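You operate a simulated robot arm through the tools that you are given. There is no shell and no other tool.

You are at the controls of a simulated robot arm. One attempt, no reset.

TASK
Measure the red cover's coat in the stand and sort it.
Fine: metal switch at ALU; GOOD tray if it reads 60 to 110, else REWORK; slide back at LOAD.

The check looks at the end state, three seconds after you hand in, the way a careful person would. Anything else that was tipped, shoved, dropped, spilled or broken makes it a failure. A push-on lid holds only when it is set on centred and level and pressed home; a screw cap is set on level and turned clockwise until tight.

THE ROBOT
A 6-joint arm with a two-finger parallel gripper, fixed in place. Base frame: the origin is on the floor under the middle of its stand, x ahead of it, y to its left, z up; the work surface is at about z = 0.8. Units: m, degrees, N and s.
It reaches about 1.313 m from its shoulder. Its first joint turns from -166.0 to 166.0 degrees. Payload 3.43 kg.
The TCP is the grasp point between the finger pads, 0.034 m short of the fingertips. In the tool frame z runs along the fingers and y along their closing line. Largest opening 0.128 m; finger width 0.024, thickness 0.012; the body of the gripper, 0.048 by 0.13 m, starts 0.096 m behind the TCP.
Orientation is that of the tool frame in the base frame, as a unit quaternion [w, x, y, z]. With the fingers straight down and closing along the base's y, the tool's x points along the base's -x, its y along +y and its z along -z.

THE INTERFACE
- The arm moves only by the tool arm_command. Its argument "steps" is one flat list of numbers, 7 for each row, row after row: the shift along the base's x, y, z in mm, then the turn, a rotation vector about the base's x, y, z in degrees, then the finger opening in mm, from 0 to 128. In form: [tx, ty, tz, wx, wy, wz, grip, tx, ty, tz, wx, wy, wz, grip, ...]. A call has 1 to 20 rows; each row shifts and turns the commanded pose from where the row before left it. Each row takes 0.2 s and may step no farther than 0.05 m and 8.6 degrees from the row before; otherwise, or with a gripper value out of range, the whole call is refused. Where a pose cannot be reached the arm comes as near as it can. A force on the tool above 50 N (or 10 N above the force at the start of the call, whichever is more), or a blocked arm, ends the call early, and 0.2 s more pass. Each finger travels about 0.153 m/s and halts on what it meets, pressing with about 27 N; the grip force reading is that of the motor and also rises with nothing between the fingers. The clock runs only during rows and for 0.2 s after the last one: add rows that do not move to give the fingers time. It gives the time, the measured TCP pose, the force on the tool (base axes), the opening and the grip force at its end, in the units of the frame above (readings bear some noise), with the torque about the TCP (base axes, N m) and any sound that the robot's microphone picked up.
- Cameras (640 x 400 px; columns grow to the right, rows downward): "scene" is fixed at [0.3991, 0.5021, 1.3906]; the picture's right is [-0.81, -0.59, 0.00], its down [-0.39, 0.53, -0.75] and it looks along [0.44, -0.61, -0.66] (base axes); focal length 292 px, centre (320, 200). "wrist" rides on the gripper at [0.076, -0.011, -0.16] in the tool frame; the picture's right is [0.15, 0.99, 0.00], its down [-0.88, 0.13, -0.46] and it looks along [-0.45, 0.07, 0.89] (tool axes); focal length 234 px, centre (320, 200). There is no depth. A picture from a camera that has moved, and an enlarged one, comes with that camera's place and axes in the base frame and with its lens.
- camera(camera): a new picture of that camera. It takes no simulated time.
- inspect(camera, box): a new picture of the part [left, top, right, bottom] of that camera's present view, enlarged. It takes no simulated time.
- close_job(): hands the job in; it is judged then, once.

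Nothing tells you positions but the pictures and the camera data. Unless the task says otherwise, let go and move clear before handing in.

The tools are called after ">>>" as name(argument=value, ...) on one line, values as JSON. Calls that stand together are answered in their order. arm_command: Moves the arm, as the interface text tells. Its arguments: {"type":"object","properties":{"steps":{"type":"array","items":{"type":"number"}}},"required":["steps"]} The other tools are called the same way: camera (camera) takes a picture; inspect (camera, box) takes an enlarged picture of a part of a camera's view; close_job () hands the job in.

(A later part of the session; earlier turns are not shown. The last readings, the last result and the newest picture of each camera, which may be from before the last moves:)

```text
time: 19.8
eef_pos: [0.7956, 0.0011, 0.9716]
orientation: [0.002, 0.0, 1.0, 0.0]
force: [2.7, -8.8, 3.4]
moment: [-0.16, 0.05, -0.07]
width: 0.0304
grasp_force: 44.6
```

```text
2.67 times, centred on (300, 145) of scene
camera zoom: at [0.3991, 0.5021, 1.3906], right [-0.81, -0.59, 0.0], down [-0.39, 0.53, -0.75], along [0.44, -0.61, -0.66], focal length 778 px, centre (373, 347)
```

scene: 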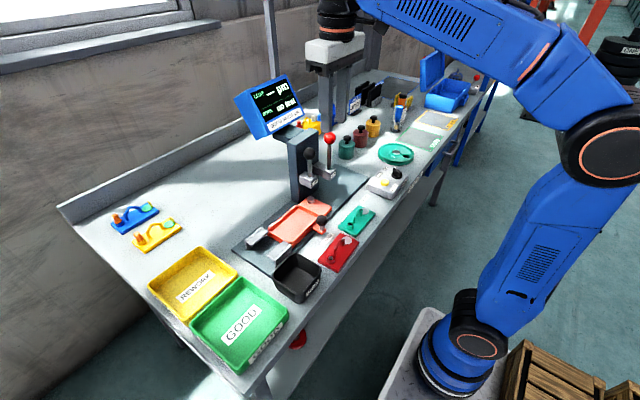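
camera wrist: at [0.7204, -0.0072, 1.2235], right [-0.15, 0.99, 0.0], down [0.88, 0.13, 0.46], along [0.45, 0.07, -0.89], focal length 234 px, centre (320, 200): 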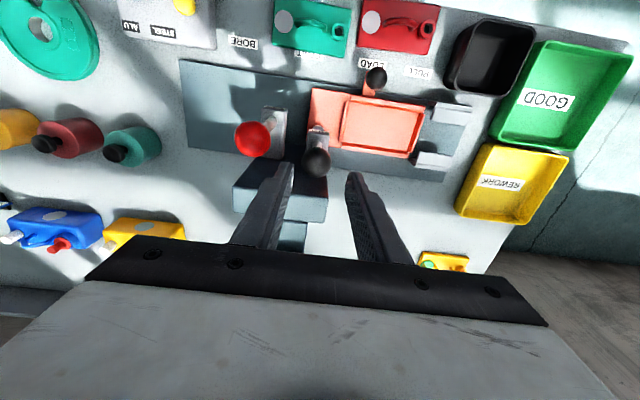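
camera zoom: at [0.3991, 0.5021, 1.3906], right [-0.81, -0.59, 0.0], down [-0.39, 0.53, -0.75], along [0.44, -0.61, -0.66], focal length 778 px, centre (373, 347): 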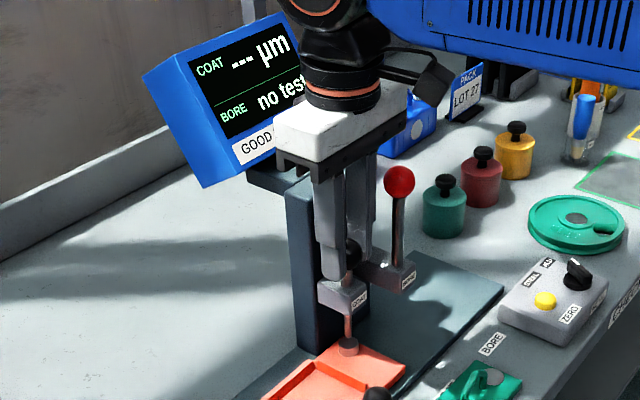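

>>> arm_command(steps=[0, 0, -2, 0, 0, 0, 20, 0, 0, -1, 0, 0, 0, 20, 0, 0, 0, 0, 0, 0, 20])

>>> inspect(camera="scene", box=[225, 70, 325, 150])

>>> inspect(camera="scene", box=[290, 140, 370, 220])

```text
time: 20.6
eef_pos: [0.7944, 0.0004, 0.9666]
orientation: [0.002, 0.001, 1.0, 0.0]
force: [4.6, -8.5, 3.9]
moment: [-0.09, -0.29, 0.0]
width: 0.0309
grasp_force: 45.3
```

```text
5.00 times, centred on (275, 110) of scene
camera zoom: at [0.3991, 0.5021, 1.3906], right [-0.81, -0.59, 0.0], down [-0.39, 0.53, -0.75], along [0.44, -0.61, -0.66], focal length 1458 px, centre (545, 650)
```

zoom: 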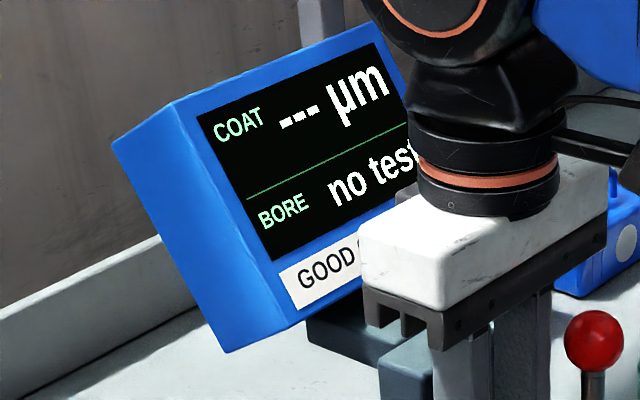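

```text
5.00 times, centred on (330, 180) of scene
camera zoom: at [0.3991, 0.5021, 1.3906], right [-0.81, -0.59, 0.0], down [-0.39, 0.53, -0.75], along [0.44, -0.61, -0.66], focal length 1458 px, centre (270, 300)
```

zoom: 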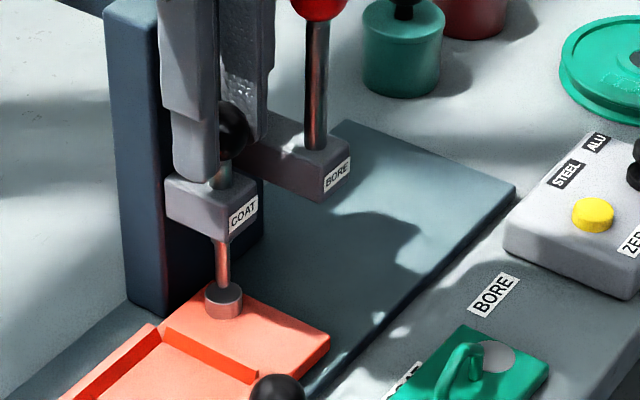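

>>> arm_command(steps=[0, 0, -1.5, 0, 0, 0, 20, 0, 0, -1.5, 0, 0, 0, 20, 0, 0, 0, 0, 0, 0, 20])

>>> inspect(camera="scene", box=[225, 70, 325, 150])

>>> inspect(camera="scene", box=[290, 165, 340, 215])

```text
time: 21.4
eef_pos: [0.7956, 0.0001, 0.9652]
orientation: [0.002, 0.002, 1.0, -0.001]
force: [5.7, -6.7, 4.2]
moment: [-0.12, -0.19, 0.04]
width: 0.0308
grasp_force: 45.2
```

```text
5.00 times, centred on (275, 110) of scene
camera zoom: at [0.3991, 0.5021, 1.3906], right [-0.81, -0.59, 0.0], down [-0.39, 0.53, -0.75], along [0.44, -0.61, -0.66], focal length 1458 px, centre (545, 650)
```

zoom: 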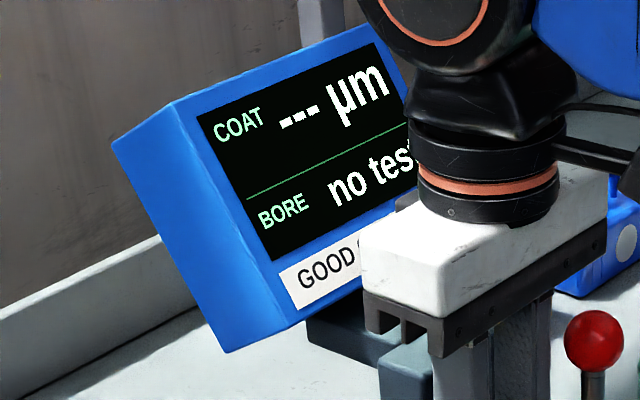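

```text
8.00 times, centred on (315, 190) of scene
camera zoom: at [0.3991, 0.5021, 1.3906], right [-0.81, -0.59, 0.0], down [-0.39, 0.53, -0.75], along [0.44, -0.61, -0.66], focal length 2334 px, centre (360, 280)
```

zoom: 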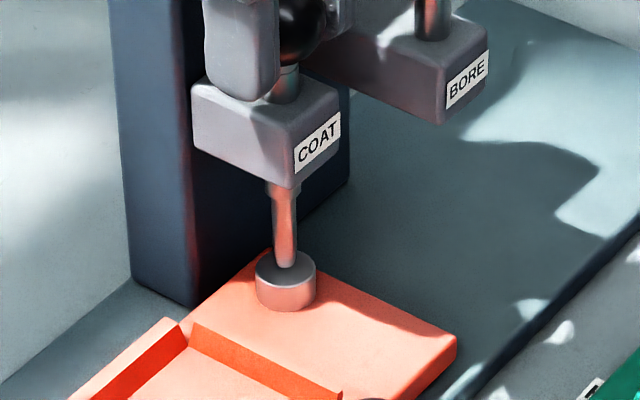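

>>> arm_command(steps=[0, 0, -1.5, 0, 0, 0, 20, 0, 0, 0, 0, 0, 0, 20])

>>> inspect(camera="scene", box=[225, 70, 325, 150])

```text
time: 22.0
eef_pos: [0.7954, 0.0002, 0.962]
orientation: [0.002, 0.001, 1.0, 0.0]
force: [5.5, -8.0, 4.2]
moment: [-0.12, -0.1, -0.08]
width: 0.0309
grasp_force: 44.5
```

```text
5.00 times, centred on (275, 110) of scene
camera zoom: at [0.3991, 0.5021, 1.3906], right [-0.81, -0.59, 0.0], down [-0.39, 0.53, -0.75], along [0.44, -0.61, -0.66], focal length 1458 px, centre (545, 650)
```

zoom: 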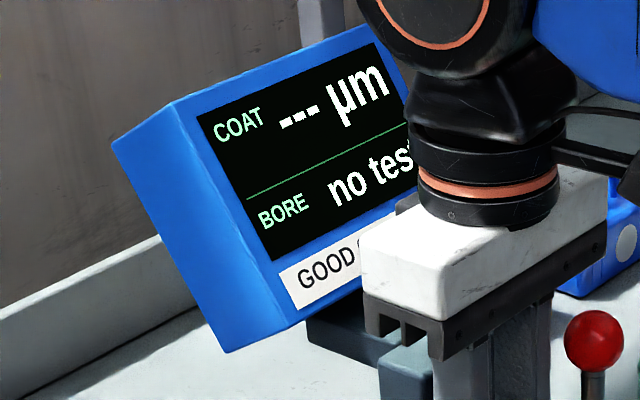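

>>> inspect(camera="scene", box=[290, 165, 340, 215])

>>> arm_command(steps=[0, 0, -1.5, 0, 0, 0, 20, 0, 0, 0, 0, 0, 0, 20])

>>> inspect(camera="scene", box=[290, 165, 340, 215])

>>> inspect(camera="scene", box=[225, 70, 325, 150])

```text
8.00 times, centred on (315, 190) of scene
camera zoom: at [0.3991, 0.5021, 1.3906], right [-0.81, -0.59, 0.0], down [-0.39, 0.53, -0.75], along [0.44, -0.61, -0.66], focal length 2334 px, centre (360, 280)
```

zoom: 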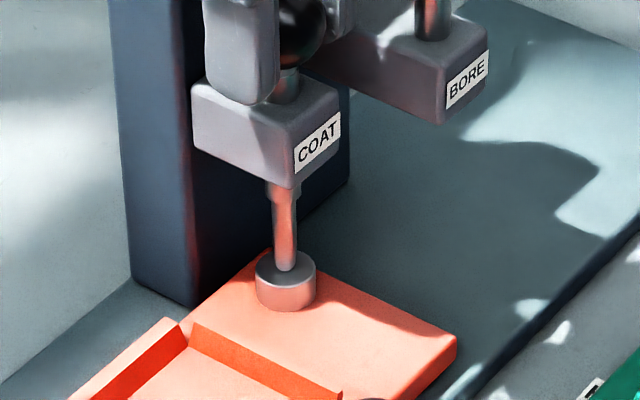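

```text
time: 22.6
eef_pos: [0.7942, -0.0007, 0.9623]
orientation: [0.002, 0.001, 1.0, 0.0]
force: [4.5, -10.0, 9.8]
moment: [-0.2, 0.04, 0.04]
width: 0.0307
grasp_force: 44.9
```

```text
8.00 times, centred on (315, 190) of scene
camera zoom: at [0.3991, 0.5021, 1.3906], right [-0.81, -0.59, 0.0], down [-0.39, 0.53, -0.75], along [0.44, -0.61, -0.66], focal length 2334 px, centre (360, 280)
```

zoom: 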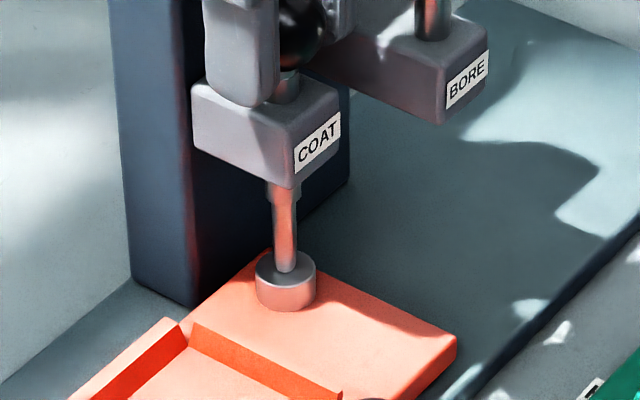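

```text
5.00 times, centred on (275, 110) of scene
camera zoom: at [0.3991, 0.5021, 1.3906], right [-0.81, -0.59, 0.0], down [-0.39, 0.53, -0.75], along [0.44, -0.61, -0.66], focal length 1458 px, centre (545, 650)
```

zoom: 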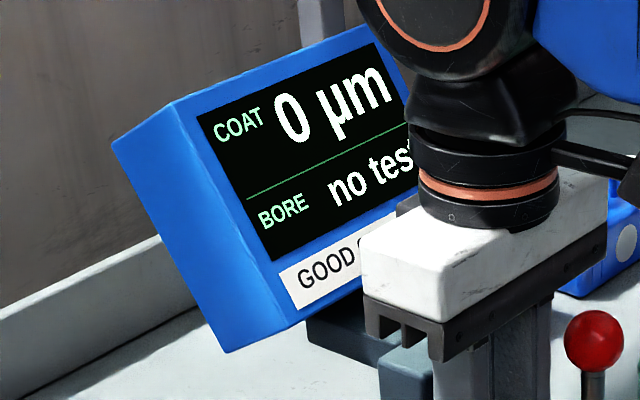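

On the bare pin it reads 0 µm with the switch at ALU, so the zero is good. I'll raise the plunger back to its top position and let go.

>>> arm_command(steps=[0, 0, 12, 0, 0, 0, 20, 0, 0, 12, 0, 0, 0, 20, 0, 0, 12, 0, 0, 0, 20, 0, 0, 9, 0, 0, 0, 20, 0, 0, 0, 0, 0, 0, 20])

>>> inspect(camera="scene", box=[225, 70, 375, 220])

```text
time: 23.8
eef_pos: [0.7945, 0.0, 1.0067]
orientation: [0.001, -0.001, 1.0, 0.001]
force: [0.8, -2.3, -5.4]
moment: [-0.02, 0.03, -0.01]
width: 0.0303
grasp_force: 45.2
```

```text
2.67 times, centred on (300, 145) of scene
camera zoom: at [0.3991, 0.5021, 1.3906], right [-0.81, -0.59, 0.0], down [-0.39, 0.53, -0.75], along [0.44, -0.61, -0.66], focal length 778 px, centre (373, 347)
```

zoom: 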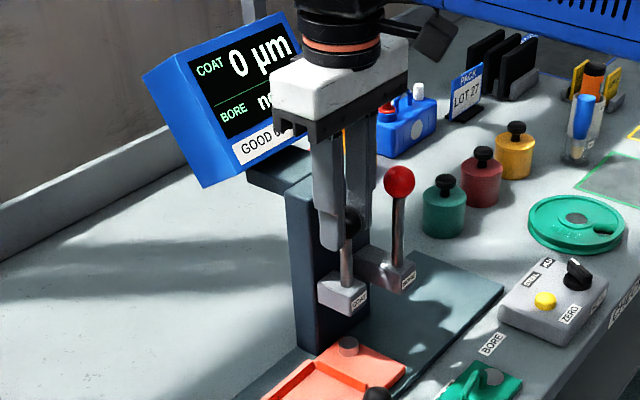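

>>> arm_command(steps=[0, 0, 0, 0, 0, 0, 46, 0, 0, 0, 0, 0, 0, 46, 0, 0, 40, 0, 0, 0, 46, 0, 0, 40, 0, 0, 0, 46, -30, 0, 0, 0, 0, 0, 46, -30, 10, 0, 0, 0, 0, 60, -20, 15, 0, 0, 0, 0, 60])

>>> camera(camera="scene")

```text
time: 25.4
eef_pos: [0.7161, 0.0241, 1.0858]
orientation: [0.001, 0.001, 1.0, 0.001]
force: [0.6, -0.5, -0.2]
moment: [0.0, 0.05, -0.02]
width: 0.0598
grasp_force: 0.0
```

```text
taken
```

scene: 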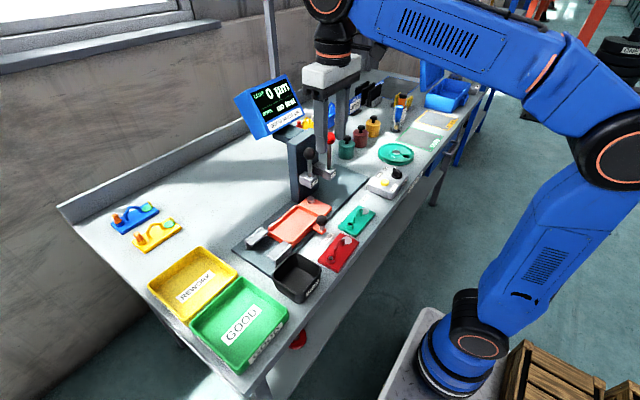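

>>> arm_command(steps=[-7.5, 6, -7, 0, 0, -8.2, 70, -7.5, 6, -7, 0, 0, -8.2, 70, -7.5, 6, -7, 0, 0, -8.2, 70, -7.5, 6, -7, 0, 0, -8.2, 70, -7.5, 6, -7, 0, 0, -8.2, 70, -7.5, 6, -7, 0, 0, -8.2, 70, -7.5, 6, -7, 0, 0, -8.2, 70, -7.5, 6, -7, 0, 0, -8.2, 70, -7.5, 6, -7, 0, 0, -8.2, 70, -7.5, 6, -7, 0, 0, -8.2, 70, -7, 6, -7, 0, 0, -8, 70, 0, 0, 0, 0, 0, 0, 70])

>>> camera(camera="wrist")

>>> inspect(camera="wrist", box=[260, 80, 400, 190])

```text
time: 28.0
eef_pos: [0.6334, 0.091, 1.0087]
orientation: [0.001, 0.708, 0.707, -0.001]
force: [-0.4, 0.8, 0.5]
moment: [0.0, 0.02, 0.02]
width: 0.0701
grasp_force: 0.2
```

```text
taken
camera wrist: at [0.6232, 0.1678, 1.1683], right [0.99, 0.14, 0.0], down [0.13, -0.88, 0.46], along [0.07, -0.45, -0.89], focal length 234 px, centre (320, 200)
```

wrist: 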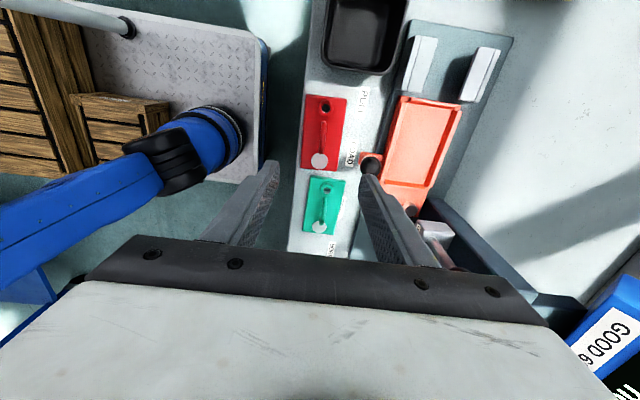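

```text
3.64 times, centred on (330, 135) of wrist
camera zoom: at [0.6232, 0.1678, 1.1683], right [0.99, 0.14, 0.0], down [0.13, -0.88, 0.46], along [0.07, -0.45, -0.89], focal length 852 px, centre (284, 436)
```

zoom: 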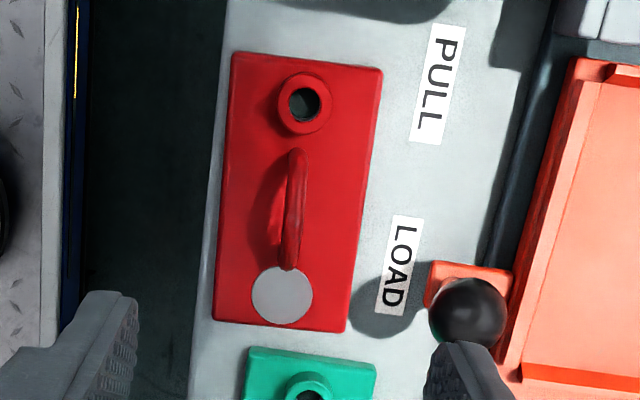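

The COAT plunger stays up. The cover's handle apex is around (0.6375, 0.094, 0.845), running along y; I'll come down over it with the fingers closing along x and check.

>>> arm_command(steps=[2, 1.5, -36, 0, 0, 0, 44, 2, 1.5, -36, 0, 0, 0, 44, 0, 0, -28, 0, 0, 0, 44, 0, 0, 0, 0, 0, 0, 44])

>>> camera(camera="wrist")

>>> inspect(camera="wrist", box=[240, 80, 400, 210])

>>> inspect(camera="scene", box=[280, 180, 400, 280])

```text
time: 29.0
eef_pos: [0.637, 0.0933, 0.9099]
orientation: [0.001, 0.708, 0.707, -0.001]
force: [0.0, -0.3, 0.5]
moment: [0.0, 0.01, -0.02]
width: 0.0441
grasp_force: 0.0
```

```text
taken
camera wrist: at [0.6265, 0.1707, 1.0685], right [0.99, 0.15, 0.0], down [0.13, -0.88, 0.46], along [0.07, -0.45, -0.89], focal length 234 px, centre (320, 200)
```

wrist: 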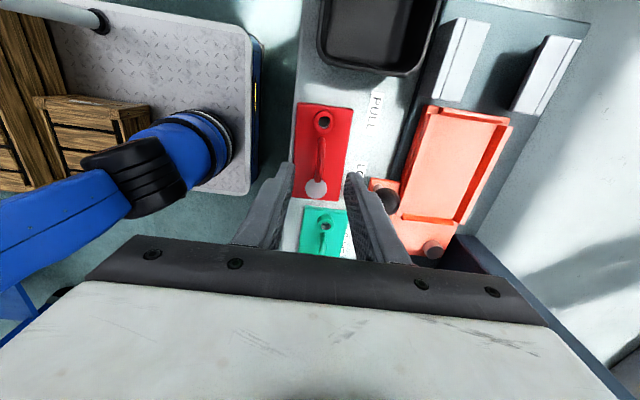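

```text
3.08 times, centred on (320, 145) of wrist
camera zoom: at [0.6265, 0.1707, 1.0685], right [0.99, 0.15, 0.0], down [0.13, -0.88, 0.46], along [0.07, -0.45, -0.89], focal length 720 px, centre (320, 369)
```

zoom: 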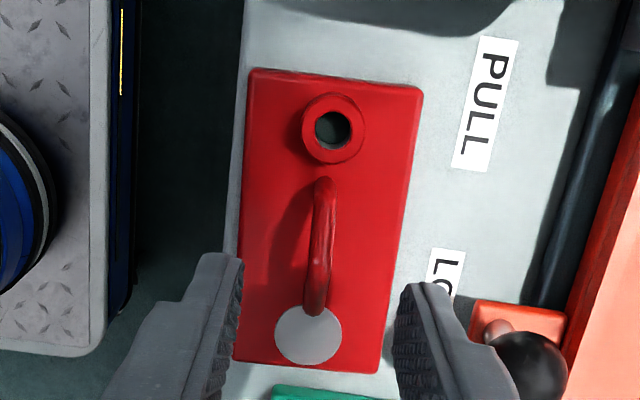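

```text
4.00 times, centred on (340, 230) of scene
camera zoom: at [0.3991, 0.5021, 1.3906], right [-0.81, -0.59, 0.0], down [-0.39, 0.53, -0.75], along [0.44, -0.61, -0.66], focal length 1167 px, centre (240, 80)
```

zoom: 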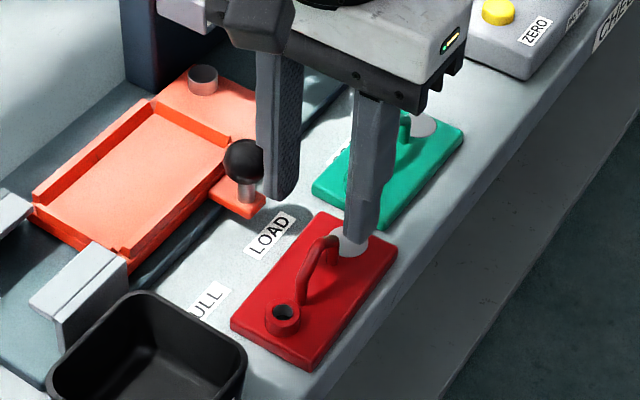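

>>> arm_command(steps=[0.6, 1.5, -20, 0, 0, 0, 44, 0, 0, -20, 0, 0, 0, 44, 0, 0, -17, 0, 0, 0, 44, 0, 0, 0, 0, 0, 0, 44])

>>> inspect(camera="wrist", box=[240, 80, 400, 210])

>>> inspect(camera="scene", box=[280, 180, 400, 280])

```text
time: 30.0
eef_pos: [0.6365, 0.0953, 0.8523]
orientation: [0.001, 0.708, 0.707, -0.001]
force: [1.3, 0.1, -0.7]
moment: [-0.03, 0.0, 0.0]
width: 0.0439
grasp_force: 0.0
```

```text
3.08 times, centred on (320, 145) of wrist
camera zoom: at [0.6272, 0.1724, 1.0116], right [0.99, 0.15, 0.0], down [0.13, -0.88, 0.46], along [0.07, -0.45, -0.89], focal length 720 px, centre (320, 369)
```

zoom: 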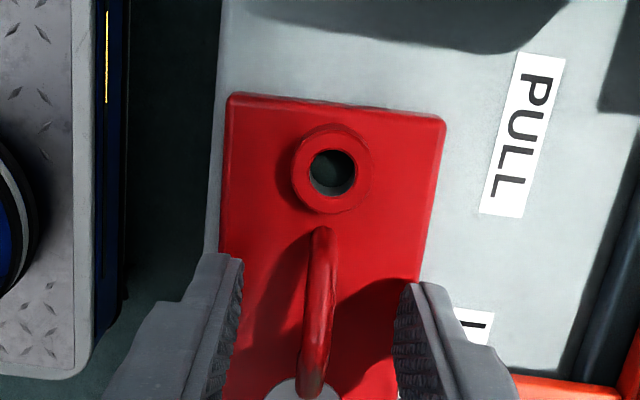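

```text
4.00 times, centred on (340, 230) of scene
camera zoom: at [0.3991, 0.5021, 1.3906], right [-0.81, -0.59, 0.0], down [-0.39, 0.53, -0.75], along [0.44, -0.61, -0.66], focal length 1167 px, centre (240, 80)
```

zoom: 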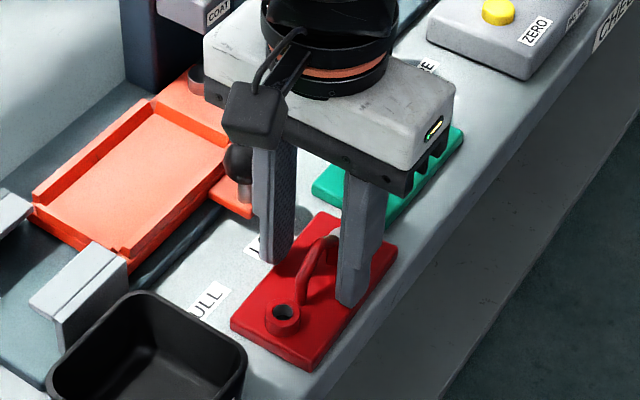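

The handle is centred between the fingers. Closing on it and making a short test lift.

>>> arm_command(steps=[0, 0, 0, 0, 0, 0, 20, 0, 0, 0, 0, 0, 0, 0, 0, 0, 0, 0, 0, 0, 0, 0, 0, 5, 0, 0, 0, 0, 0, 0, 10, 0, 0, 0, 0, 0, 0, 0, 0, 0, 0, 0])

>>> inspect(camera="wrist", box=[240, 80, 400, 210])

>>> inspect(camera="scene", box=[280, 180, 400, 280])

```text
time: 31.4
eef_pos: [0.6367, 0.0956, 0.867]
orientation: [0.002, 0.708, 0.706, -0.001]
force: [0.4, -0.9, -2.8]
moment: [-0.03, 0.01, 0.03]
width: 0.0076
grasp_force: 27.1
```

```text
3.08 times, centred on (320, 145) of wrist
camera zoom: at [0.6275, 0.1725, 1.0269], right [0.99, 0.15, 0.0], down [0.13, -0.88, 0.46], along [0.07, -0.45, -0.89], focal length 720 px, centre (320, 369)
```

zoom: 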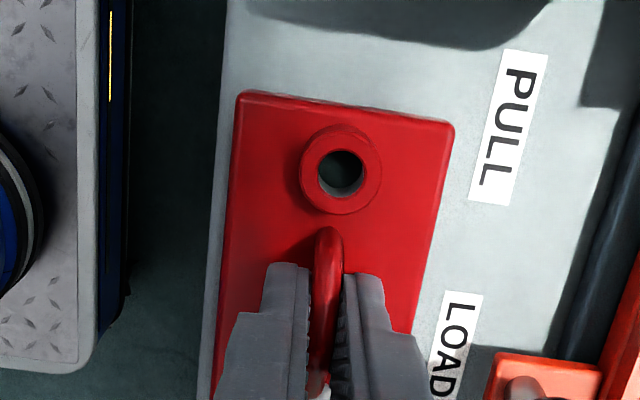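

```text
4.00 times, centred on (340, 230) of scene
camera zoom: at [0.3991, 0.5021, 1.3906], right [-0.81, -0.59, 0.0], down [-0.39, 0.53, -0.75], along [0.44, -0.61, -0.66], focal length 1167 px, centre (240, 80)
```

zoom: 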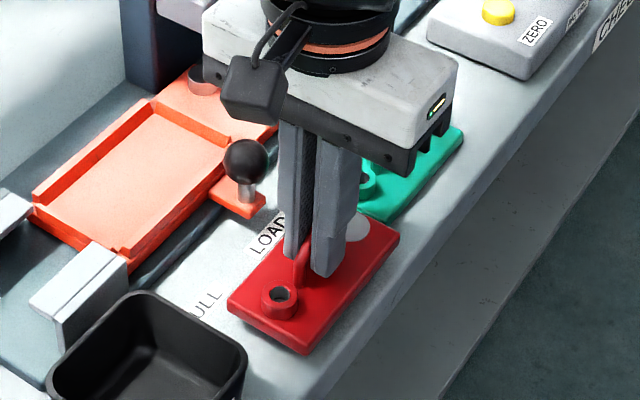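

The cover is held level. I'll lift it high over the slide knob and move over the nest, then compare cover and pocket in the wrist view.

>>> arm_command(steps=[0, 0, 35, 0, 0, 0, 0, 0, 0, 35, 0, 0, 0, 0, 0, 0, 35, 0, 0, 0, 0, 35, 2, 0, 0, 0, 0, 0, 35, 2, 0, 0, 0, 0, 0, 35, 2, 0, 0, 0, 0, 0, 34, 1, 0, 0, 0, 0, 0, 0, 0, 0, 0, 0, 0, 0])

>>> camera(camera="wrist")

>>> camera(camera="scene")

```text
time: 33.2
eef_pos: [0.7763, 0.1028, 0.9734]
orientation: [0.002, 0.708, 0.706, -0.001]
force: [-0.3, -0.8, -2.1]
moment: [0.05, -0.01, -0.01]
width: 0.0078
grasp_force: 27.1
```

```text
taken
camera wrist: at [0.7659, 0.179, 1.1319], right [0.99, 0.15, 0.0], down [0.13, -0.88, 0.46], along [0.07, -0.45, -0.89], focal length 234 px, centre (320, 200)
```

wrist: 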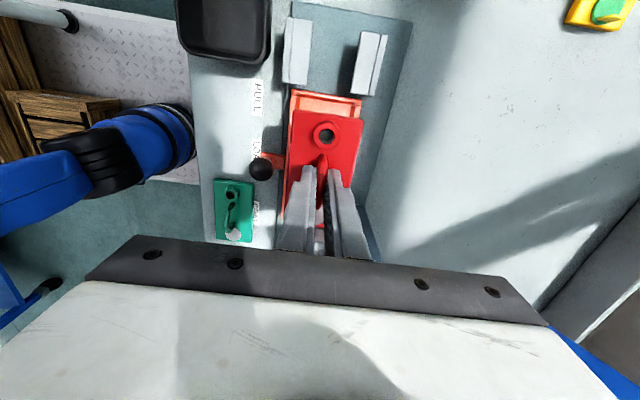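

```text
taken
```

scene: 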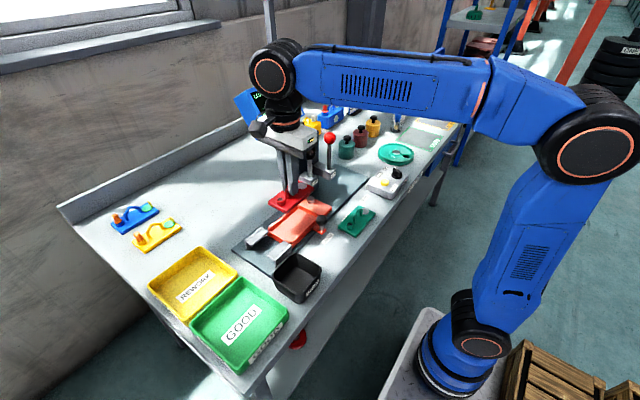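

>>> inspect(camera="wrist", box=[260, 80, 400, 260])

>>> inspect(camera="scene", box=[240, 170, 340, 260])

```text
2.22 times, centred on (330, 170) of wrist
camera zoom: at [0.7659, 0.179, 1.1319], right [0.99, 0.15, 0.0], down [0.13, -0.88, 0.46], along [0.07, -0.45, -0.89], focal length 520 px, centre (298, 267)
```

zoom: 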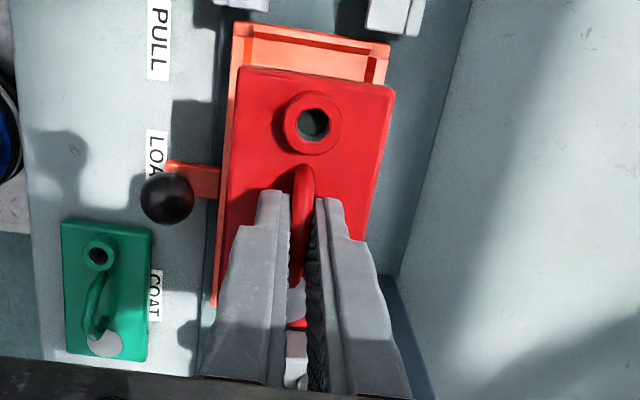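

```text
4.44 times, centred on (290, 215) of scene
camera zoom: at [0.3991, 0.5021, 1.3906], right [-0.81, -0.59, 0.0], down [-0.39, 0.53, -0.75], along [0.44, -0.61, -0.66], focal length 1296 px, centre (453, 133)
```

zoom: 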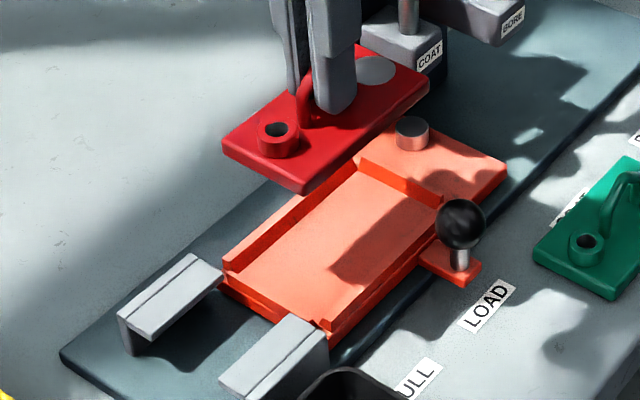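

>>> inspect(camera="wrist", box=[275, 80, 375, 130])

>>> inspect(camera="scene", box=[265, 195, 345, 250])

```text
6.40 times, centred on (325, 105) of wrist
camera zoom: at [0.7659, 0.179, 1.1319], right [0.99, 0.15, 0.0], down [0.13, -0.88, 0.46], along [0.07, -0.45, -0.89], focal length 1499 px, centre (288, 808)
```

zoom: 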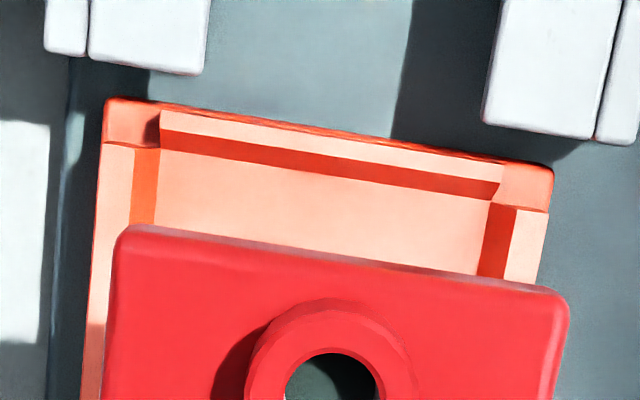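

```text
7.27 times, centred on (305, 222) of scene
camera zoom: at [0.3991, 0.5021, 1.3906], right [-0.81, -0.59, 0.0], down [-0.39, 0.53, -0.75], along [0.44, -0.61, -0.66], focal length 2121 px, centre (429, 36)
```

zoom: 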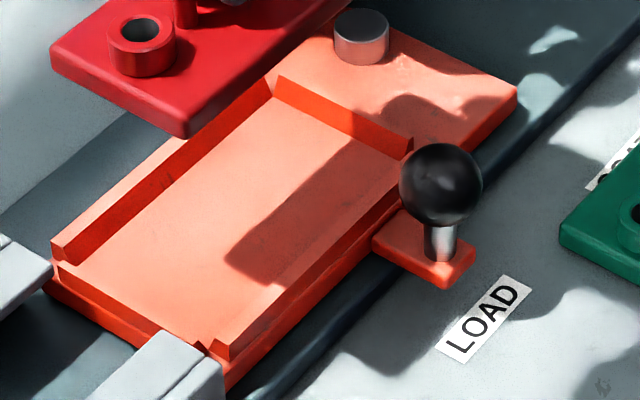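

Cover and pocket are aligned within ~1 mm and parallel. I'll nudge by about a millimetre and lower it to just above the pocket rim, then check.

>>> arm_command(steps=[-1, -1, -23, 0, 0, 0, 0, 0, 0, -23, 0, 0, 0, 0, 0, 0, -23, 0, 0, 0, 0, 0, 0, -20, 0, 0, 0, 0, 0, 0, 0, 0, 0, 0, 0])

>>> inspect(camera="wrist", box=[260, 60, 400, 220])

>>> inspect(camera="scene", box=[245, 170, 345, 250])

```text
time: 34.4
eef_pos: [0.7748, 0.1003, 0.8839]
orientation: [0.002, 0.708, 0.706, -0.001]
force: [-0.3, 0.1, -1.6]
moment: [0.0, -0.05, -0.01]
width: 0.0073
grasp_force: 26.9
```

```text
2.50 times, centred on (330, 140) of wrist
camera zoom: at [0.7654, 0.1778, 1.0425], right [0.99, 0.15, 0.0], down [0.13, -0.88, 0.46], along [0.07, -0.45, -0.89], focal length 585 px, centre (295, 350)
```

zoom: 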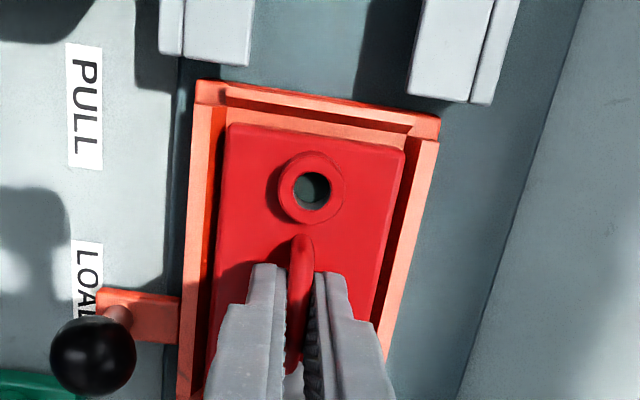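

```text
5.00 times, centred on (295, 210) of scene
camera zoom: at [0.3991, 0.5021, 1.3906], right [-0.81, -0.59, 0.0], down [-0.39, 0.53, -0.75], along [0.44, -0.61, -0.66], focal length 1458 px, centre (445, 150)
```

zoom: 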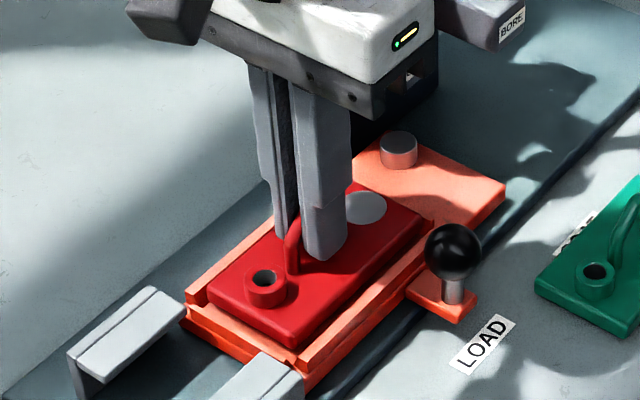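

>>> arm_command(steps=[0, 0, -5, 0, 0, 0, 0, 0, 0, -4, 0, 0, 0, 0, 0, 0, 0, 0, 0, 0, 0])

>>> inspect(camera="wrist", box=[260, 60, 400, 220])

>>> inspect(camera="scene", box=[245, 170, 345, 250])

```text
time: 35.2
eef_pos: [0.7751, 0.102, 0.8763]
orientation: [0.002, 0.708, 0.706, 0.0]
force: [2.9, 0.1, 23.6]
moment: [0.01, -0.04, -0.03]
width: 0.0078
grasp_force: 27.3
```

```text
2.50 times, centred on (330, 140) of wrist
camera zoom: at [0.765, 0.1778, 1.0346], right [0.99, 0.15, 0.0], down [0.13, -0.88, 0.46], along [0.07, -0.45, -0.89], focal length 585 px, centre (295, 350)
```

zoom: 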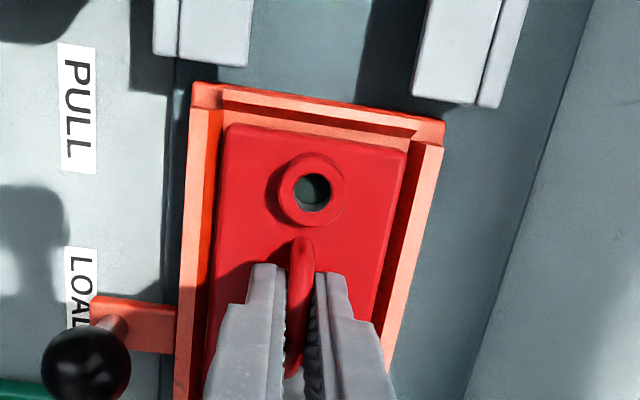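

```text
5.00 times, centred on (295, 210) of scene
camera zoom: at [0.3991, 0.5021, 1.3906], right [-0.81, -0.59, 0.0], down [-0.39, 0.53, -0.75], along [0.44, -0.61, -0.66], focal length 1458 px, centre (445, 150)
```

zoom: 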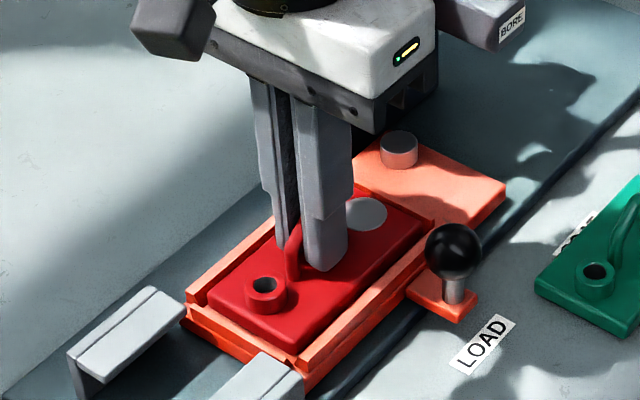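

>>> inspect(camera="scene", box=[275, 205, 325, 250])

>>> inspect(camera="wrist", box=[295, 85, 375, 145])

```text
8.89 times, centred on (300, 228) of scene
camera zoom: at [0.3991, 0.5021, 1.3906], right [-0.81, -0.59, 0.0], down [-0.39, 0.53, -0.75], along [0.44, -0.61, -0.66], focal length 2593 px, centre (498, -44)
```

zoom: 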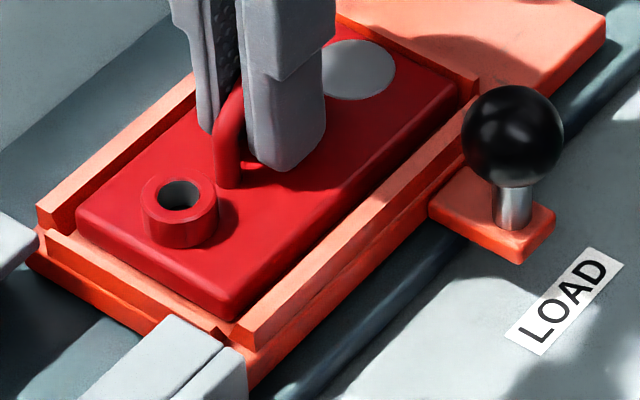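

```text
6.67 times, centred on (335, 115) of wrist
camera zoom: at [0.765, 0.1778, 1.0346], right [0.99, 0.15, 0.0], down [0.13, -0.88, 0.46], along [0.07, -0.45, -0.89], focal length 1561 px, centre (220, 767)
```

zoom: 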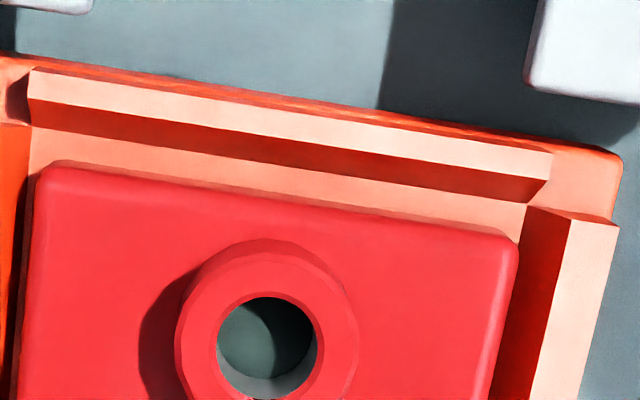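

The cover appears to sit inside the pocket between the guide walls. I'll release, lift a little, and verify it is flat.

>>> arm_command(steps=[0, 0, 1, 0, 0, 0, 20, 0, 0, 0, 0, 0, 0, 40, 0, 0, 0, 0, 0, 0, 40, 0, 0, 30, 0, 0, 0, 40, 0, 0, 40, 0, 0, 0, 40])

>>> inspect(camera="wrist", box=[240, 60, 400, 220])

>>> inspect(camera="scene", box=[265, 185, 335, 250])

```text
time: 36.4
eef_pos: [0.7748, 0.101, 0.9455]
orientation: [0.001, 0.708, 0.707, -0.001]
force: [0.0, -0.1, -0.9]
moment: [0.02, 0.02, -0.04]
width: 0.0399
grasp_force: 0.2
```

```text
2.50 times, centred on (320, 140) of wrist
camera zoom: at [0.7656, 0.1782, 1.1037], right [0.99, 0.15, 0.0], down [0.13, -0.88, 0.46], along [0.07, -0.45, -0.89], focal length 585 px, centre (320, 350)
```

zoom: 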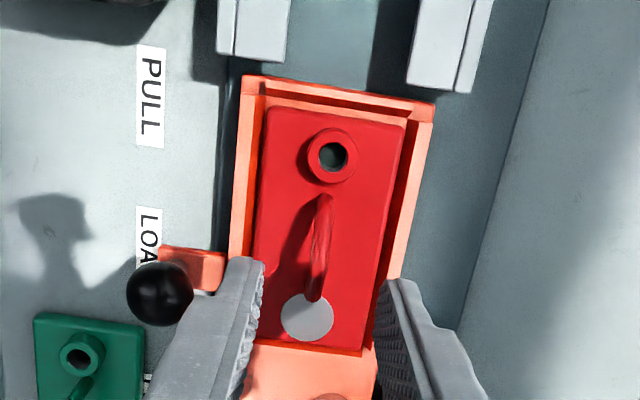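

```text
6.15 times, centred on (300, 218) of scene
camera zoom: at [0.3991, 0.5021, 1.3906], right [-0.81, -0.59, 0.0], down [-0.39, 0.53, -0.75], along [0.44, -0.61, -0.66], focal length 1795 px, centre (443, 92)
```

zoom: 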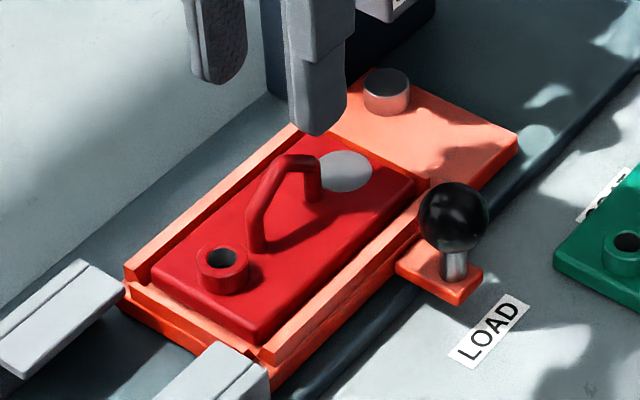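

The cover lies flat in the pocket. Next I turn the tool back to yaw 0 and go above the slide knob, at about (0.708, 0.0705, 0.8545), to push the slide to COAT.

>>> arm_command(steps=[-6.1, -2.8, 2, 0, 0, 8.2, 50, -6.1, -2.8, 2, 0, 0, 8.2, 50, -6.1, -2.8, 0, 0, 0, 8.2, 50, -6.1, -2.8, 0, 0, 0, 8.2, 50, -6.1, -2.8, 0, 0, 0, 8.2, 50, -6.1, -2.8, 0, 0, 0, 8.2, 50, -6.1, -2.8, 0, 0, 0, 8.2, 50, -6.1, -2.8, 0, 0, 0, 8.2, 50, -6.1, -2.8, 0, 0, 0, 8.2, 50, -6.1, -2.8, 0, 0, 0, 8.2, 50, -6, -2.5, 0, 0, 0, 8.1, 50, 0, 0, 0, 0, 0, 0, 50])

>>> camera(camera="wrist")

>>> inspect(camera="wrist", box=[240, 60, 400, 220])

>>> inspect(camera="scene", box=[265, 165, 365, 255])

```text
time: 39.0
eef_pos: [0.7079, 0.0704, 0.9487]
orientation: [0.002, -0.001, 1.0, -0.001]
force: [1.2, -0.1, 0.2]
moment: [-0.01, 0.03, 0.01]
width: 0.05
grasp_force: 0.0
```

```text
taken
camera wrist: at [0.6334, 0.0602, 1.1083], right [-0.15, 0.99, 0.0], down [0.88, 0.13, 0.46], along [0.45, 0.07, -0.89], focal length 234 px, centre (320, 200)
```

wrist: 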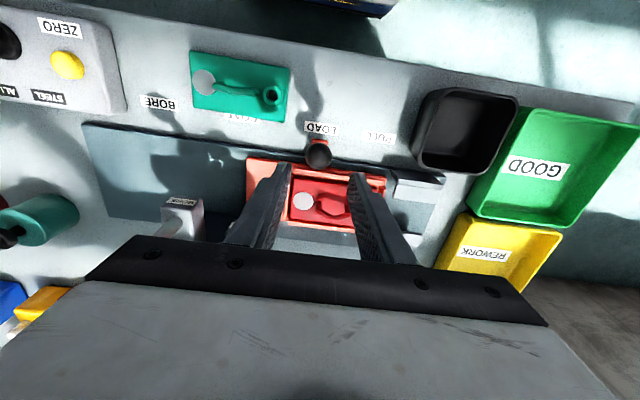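

```text
2.50 times, centred on (320, 140) of wrist
camera zoom: at [0.6334, 0.0602, 1.1083], right [-0.15, 0.99, 0.0], down [0.88, 0.13, 0.46], along [0.45, 0.07, -0.89], focal length 585 px, centre (320, 350)
```

zoom: 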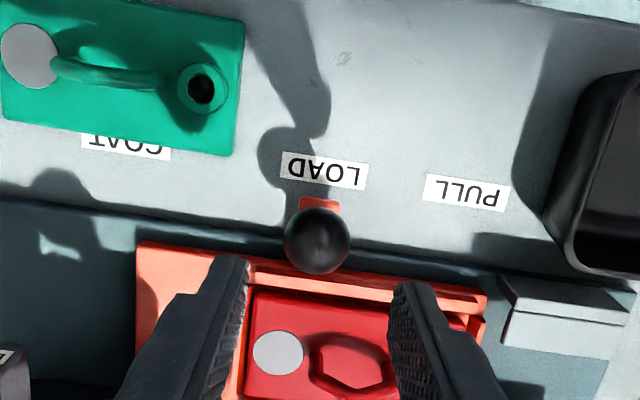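

```text
4.44 times, centred on (315, 210) of scene
camera zoom: at [0.3991, 0.5021, 1.3906], right [-0.81, -0.59, 0.0], down [-0.39, 0.53, -0.75], along [0.44, -0.61, -0.66], focal length 1296 px, centre (342, 156)
```

zoom: 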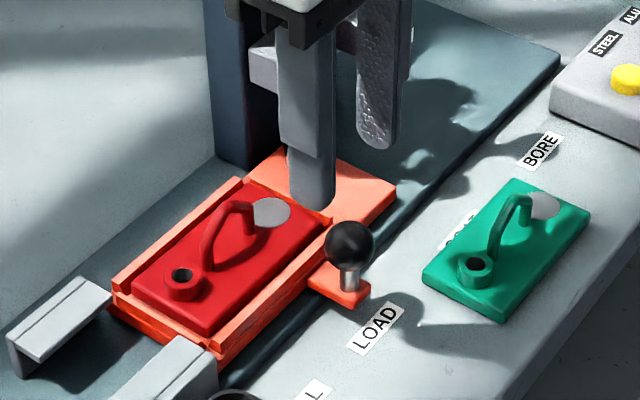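

>>> arm_command(steps=[0, -0.5, -26, 0, 0, 0, 50, 0, 0, -26, 0, 0, 0, 50, 0, 0, -25, 0, 0, 0, 50, 0, 0, 0, 0, 0, 0, 20, 0, 0, 0, 0, 0, 0, 20])

>>> inspect(camera="wrist", box=[240, 60, 400, 220])

>>> inspect(camera="scene", box=[265, 165, 365, 255])

```text
time: 40.2
eef_pos: [0.7083, 0.07, 0.8717]
orientation: [0.002, 0.0, 1.0, 0.0]
force: [2.4, 0.4, 3.0]
moment: [0.0, -0.51, 0.03]
width: 0.0294
grasp_force: 45.7
```

```text
2.50 times, centred on (320, 140) of wrist
camera zoom: at [0.6333, 0.0589, 1.0312], right [-0.15, 0.99, 0.0], down [0.88, 0.13, 0.46], along [0.45, 0.07, -0.89], focal length 585 px, centre (320, 350)
```

zoom: 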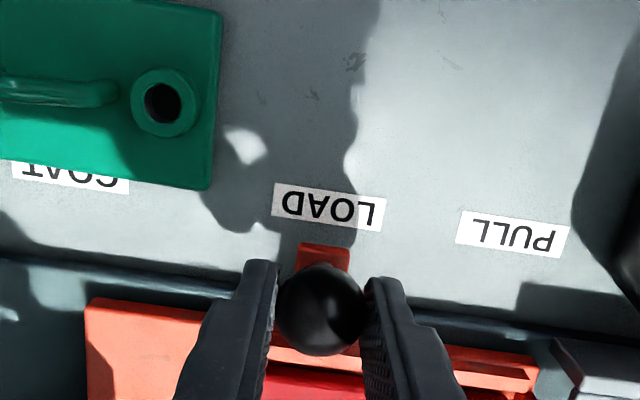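

```text
4.44 times, centred on (315, 210) of scene
camera zoom: at [0.3991, 0.5021, 1.3906], right [-0.81, -0.59, 0.0], down [-0.39, 0.53, -0.75], along [0.44, -0.61, -0.66], focal length 1296 px, centre (342, 156)
```

zoom: 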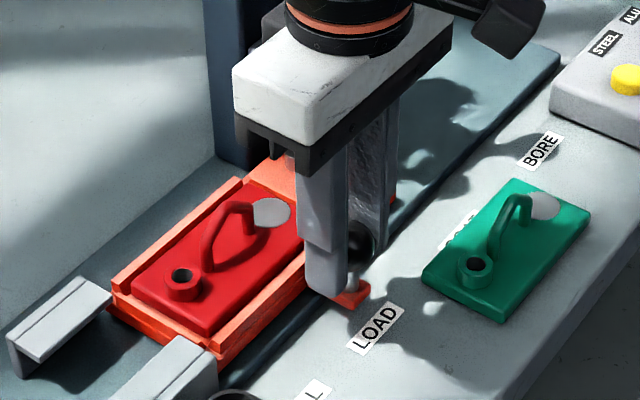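

The knob is gripped at LOAD (y ≈ 0.070). I'll slide towards COAT (−y) in modest steps.

>>> arm_command(steps=[0, -5, 0, 0, 0, 0, 20, 0, -8, 0, 0, 0, 0, 20, 0, -8, 0, 0, 0, 0, 20, 0, -8, 0, 0, 0, 0, 20])

>>> inspect(camera="scene", box=[265, 155, 385, 255])

```text
time: 41.2
eef_pos: [0.7079, 0.041, 0.8719]
orientation: [0.001, 0.0, 1.0, -0.002]
force: [8.3, 0.8, 0.3]
moment: [-0.03, -0.25, -0.05]
width: 0.0291
grasp_force: 44.8
```

```text
4.00 times, centred on (325, 205) of scene
camera zoom: at [0.3991, 0.5021, 1.3906], right [-0.81, -0.59, 0.0], down [-0.39, 0.53, -0.75], along [0.44, -0.61, -0.66], focal length 1167 px, centre (300, 180)
```

zoom: 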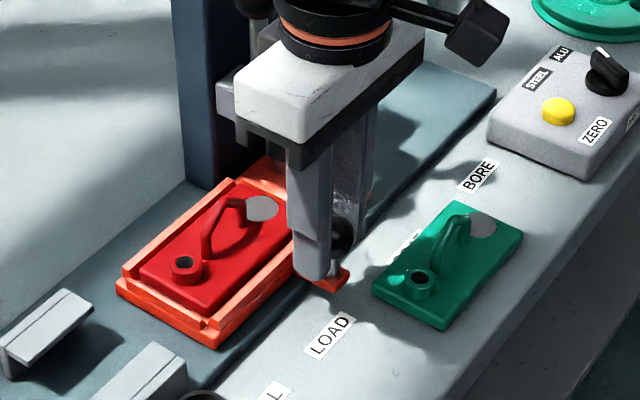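

>>> arm_command(steps=[0, -8, 0, 0, 0, 0, 20, 0, -8, 0, 0, 0, 0, 20, 0, -8, 0, 0, 0, 0, 20, 0, -8, 0, 0, 0, 0, 20, 0, -8, 0, 0, 0, 0, 20, 0, -8, 0, 0, 0, 0, 20, 0, -8, 0, 0, 0, 0, 20, 0, -4, 0, 0, 0, 0, 20, 0, -4, 0, 0, 0, 0, 20])

>>> inspect(camera="scene", box=[265, 155, 385, 255])

>>> inspect(camera="wrist", box=[220, 60, 420, 220])

```text
time: 43.2
eef_pos: [0.7085, -0.0231, 0.8727]
orientation: [0.003, 0.0, 1.0, 0.0]
force: [6.0, -0.5, 3.6]
moment: [-0.07, -0.36, -0.01]
width: 0.0294
grasp_force: 45.2
```

```text
4.00 times, centred on (325, 205) of scene
camera zoom: at [0.3991, 0.5021, 1.3906], right [-0.81, -0.59, 0.0], down [-0.39, 0.53, -0.75], along [0.44, -0.61, -0.66], focal length 1167 px, centre (300, 180)
```

zoom: 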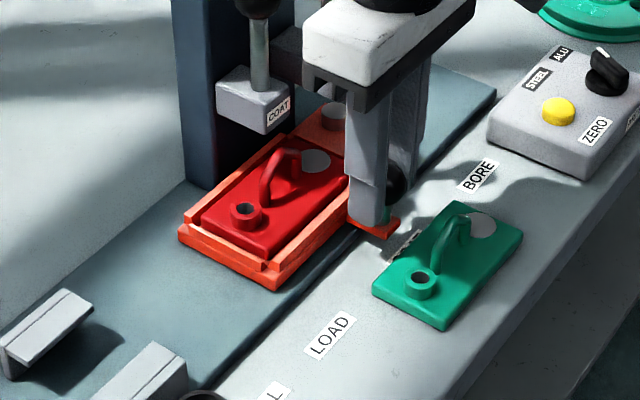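

```text
2.50 times, centred on (320, 140) of wrist
camera zoom: at [0.6333, -0.0333, 1.0313], right [-0.15, 0.99, 0.0], down [0.88, 0.13, 0.46], along [0.45, 0.07, -0.89], focal length 585 px, centre (320, 350)
```

zoom: 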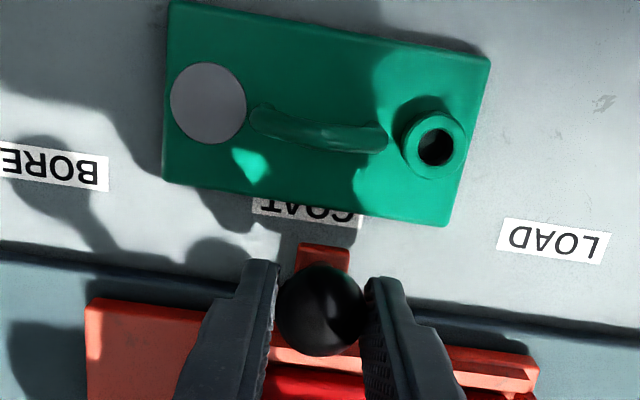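

>>> arm_command(steps=[0, -3, 0, 0, 0, 0, 20, 0, -2, 0, 0, 0, 0, 20, 0, -2, 0, 0, 0, 0, 20, 0, 0, 0, 0, 0, 0, 20])

>>> inspect(camera="wrist", box=[220, 60, 420, 220])

>>> inspect(camera="scene", box=[285, 155, 365, 235])

```text
time: 44.2
eef_pos: [0.7082, -0.03, 0.8714]
orientation: [0.002, 0.0, 1.0, 0.0]
force: [2.2, -1.1, 2.6]
moment: [0.02, 0.08, -0.01]
width: 0.0295
grasp_force: 45.2
```

```text
2.50 times, centred on (320, 140) of wrist
camera zoom: at [0.6334, -0.0406, 1.0313], right [-0.15, 0.99, 0.0], down [0.88, 0.13, 0.46], along [0.45, 0.07, -0.89], focal length 585 px, centre (320, 350)
```

zoom: 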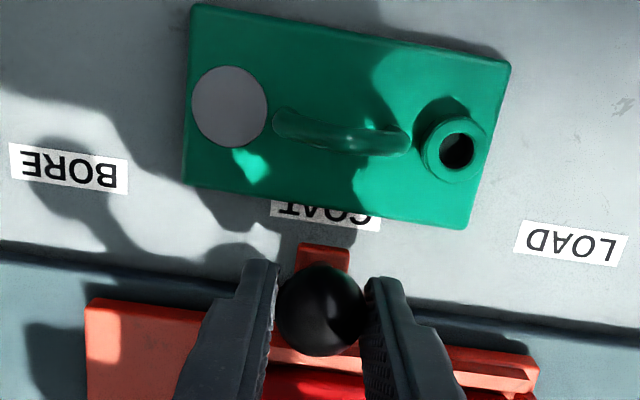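

```text
5.00 times, centred on (325, 195) of scene
camera zoom: at [0.3991, 0.5021, 1.3906], right [-0.81, -0.59, 0.0], down [-0.39, 0.53, -0.75], along [0.44, -0.61, -0.66], focal length 1458 px, centre (295, 225)
```

zoom: 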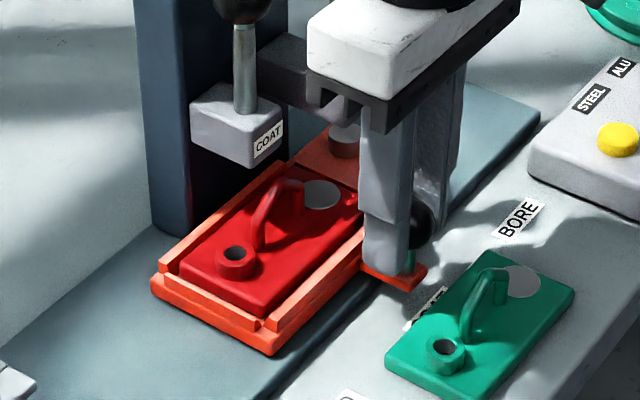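

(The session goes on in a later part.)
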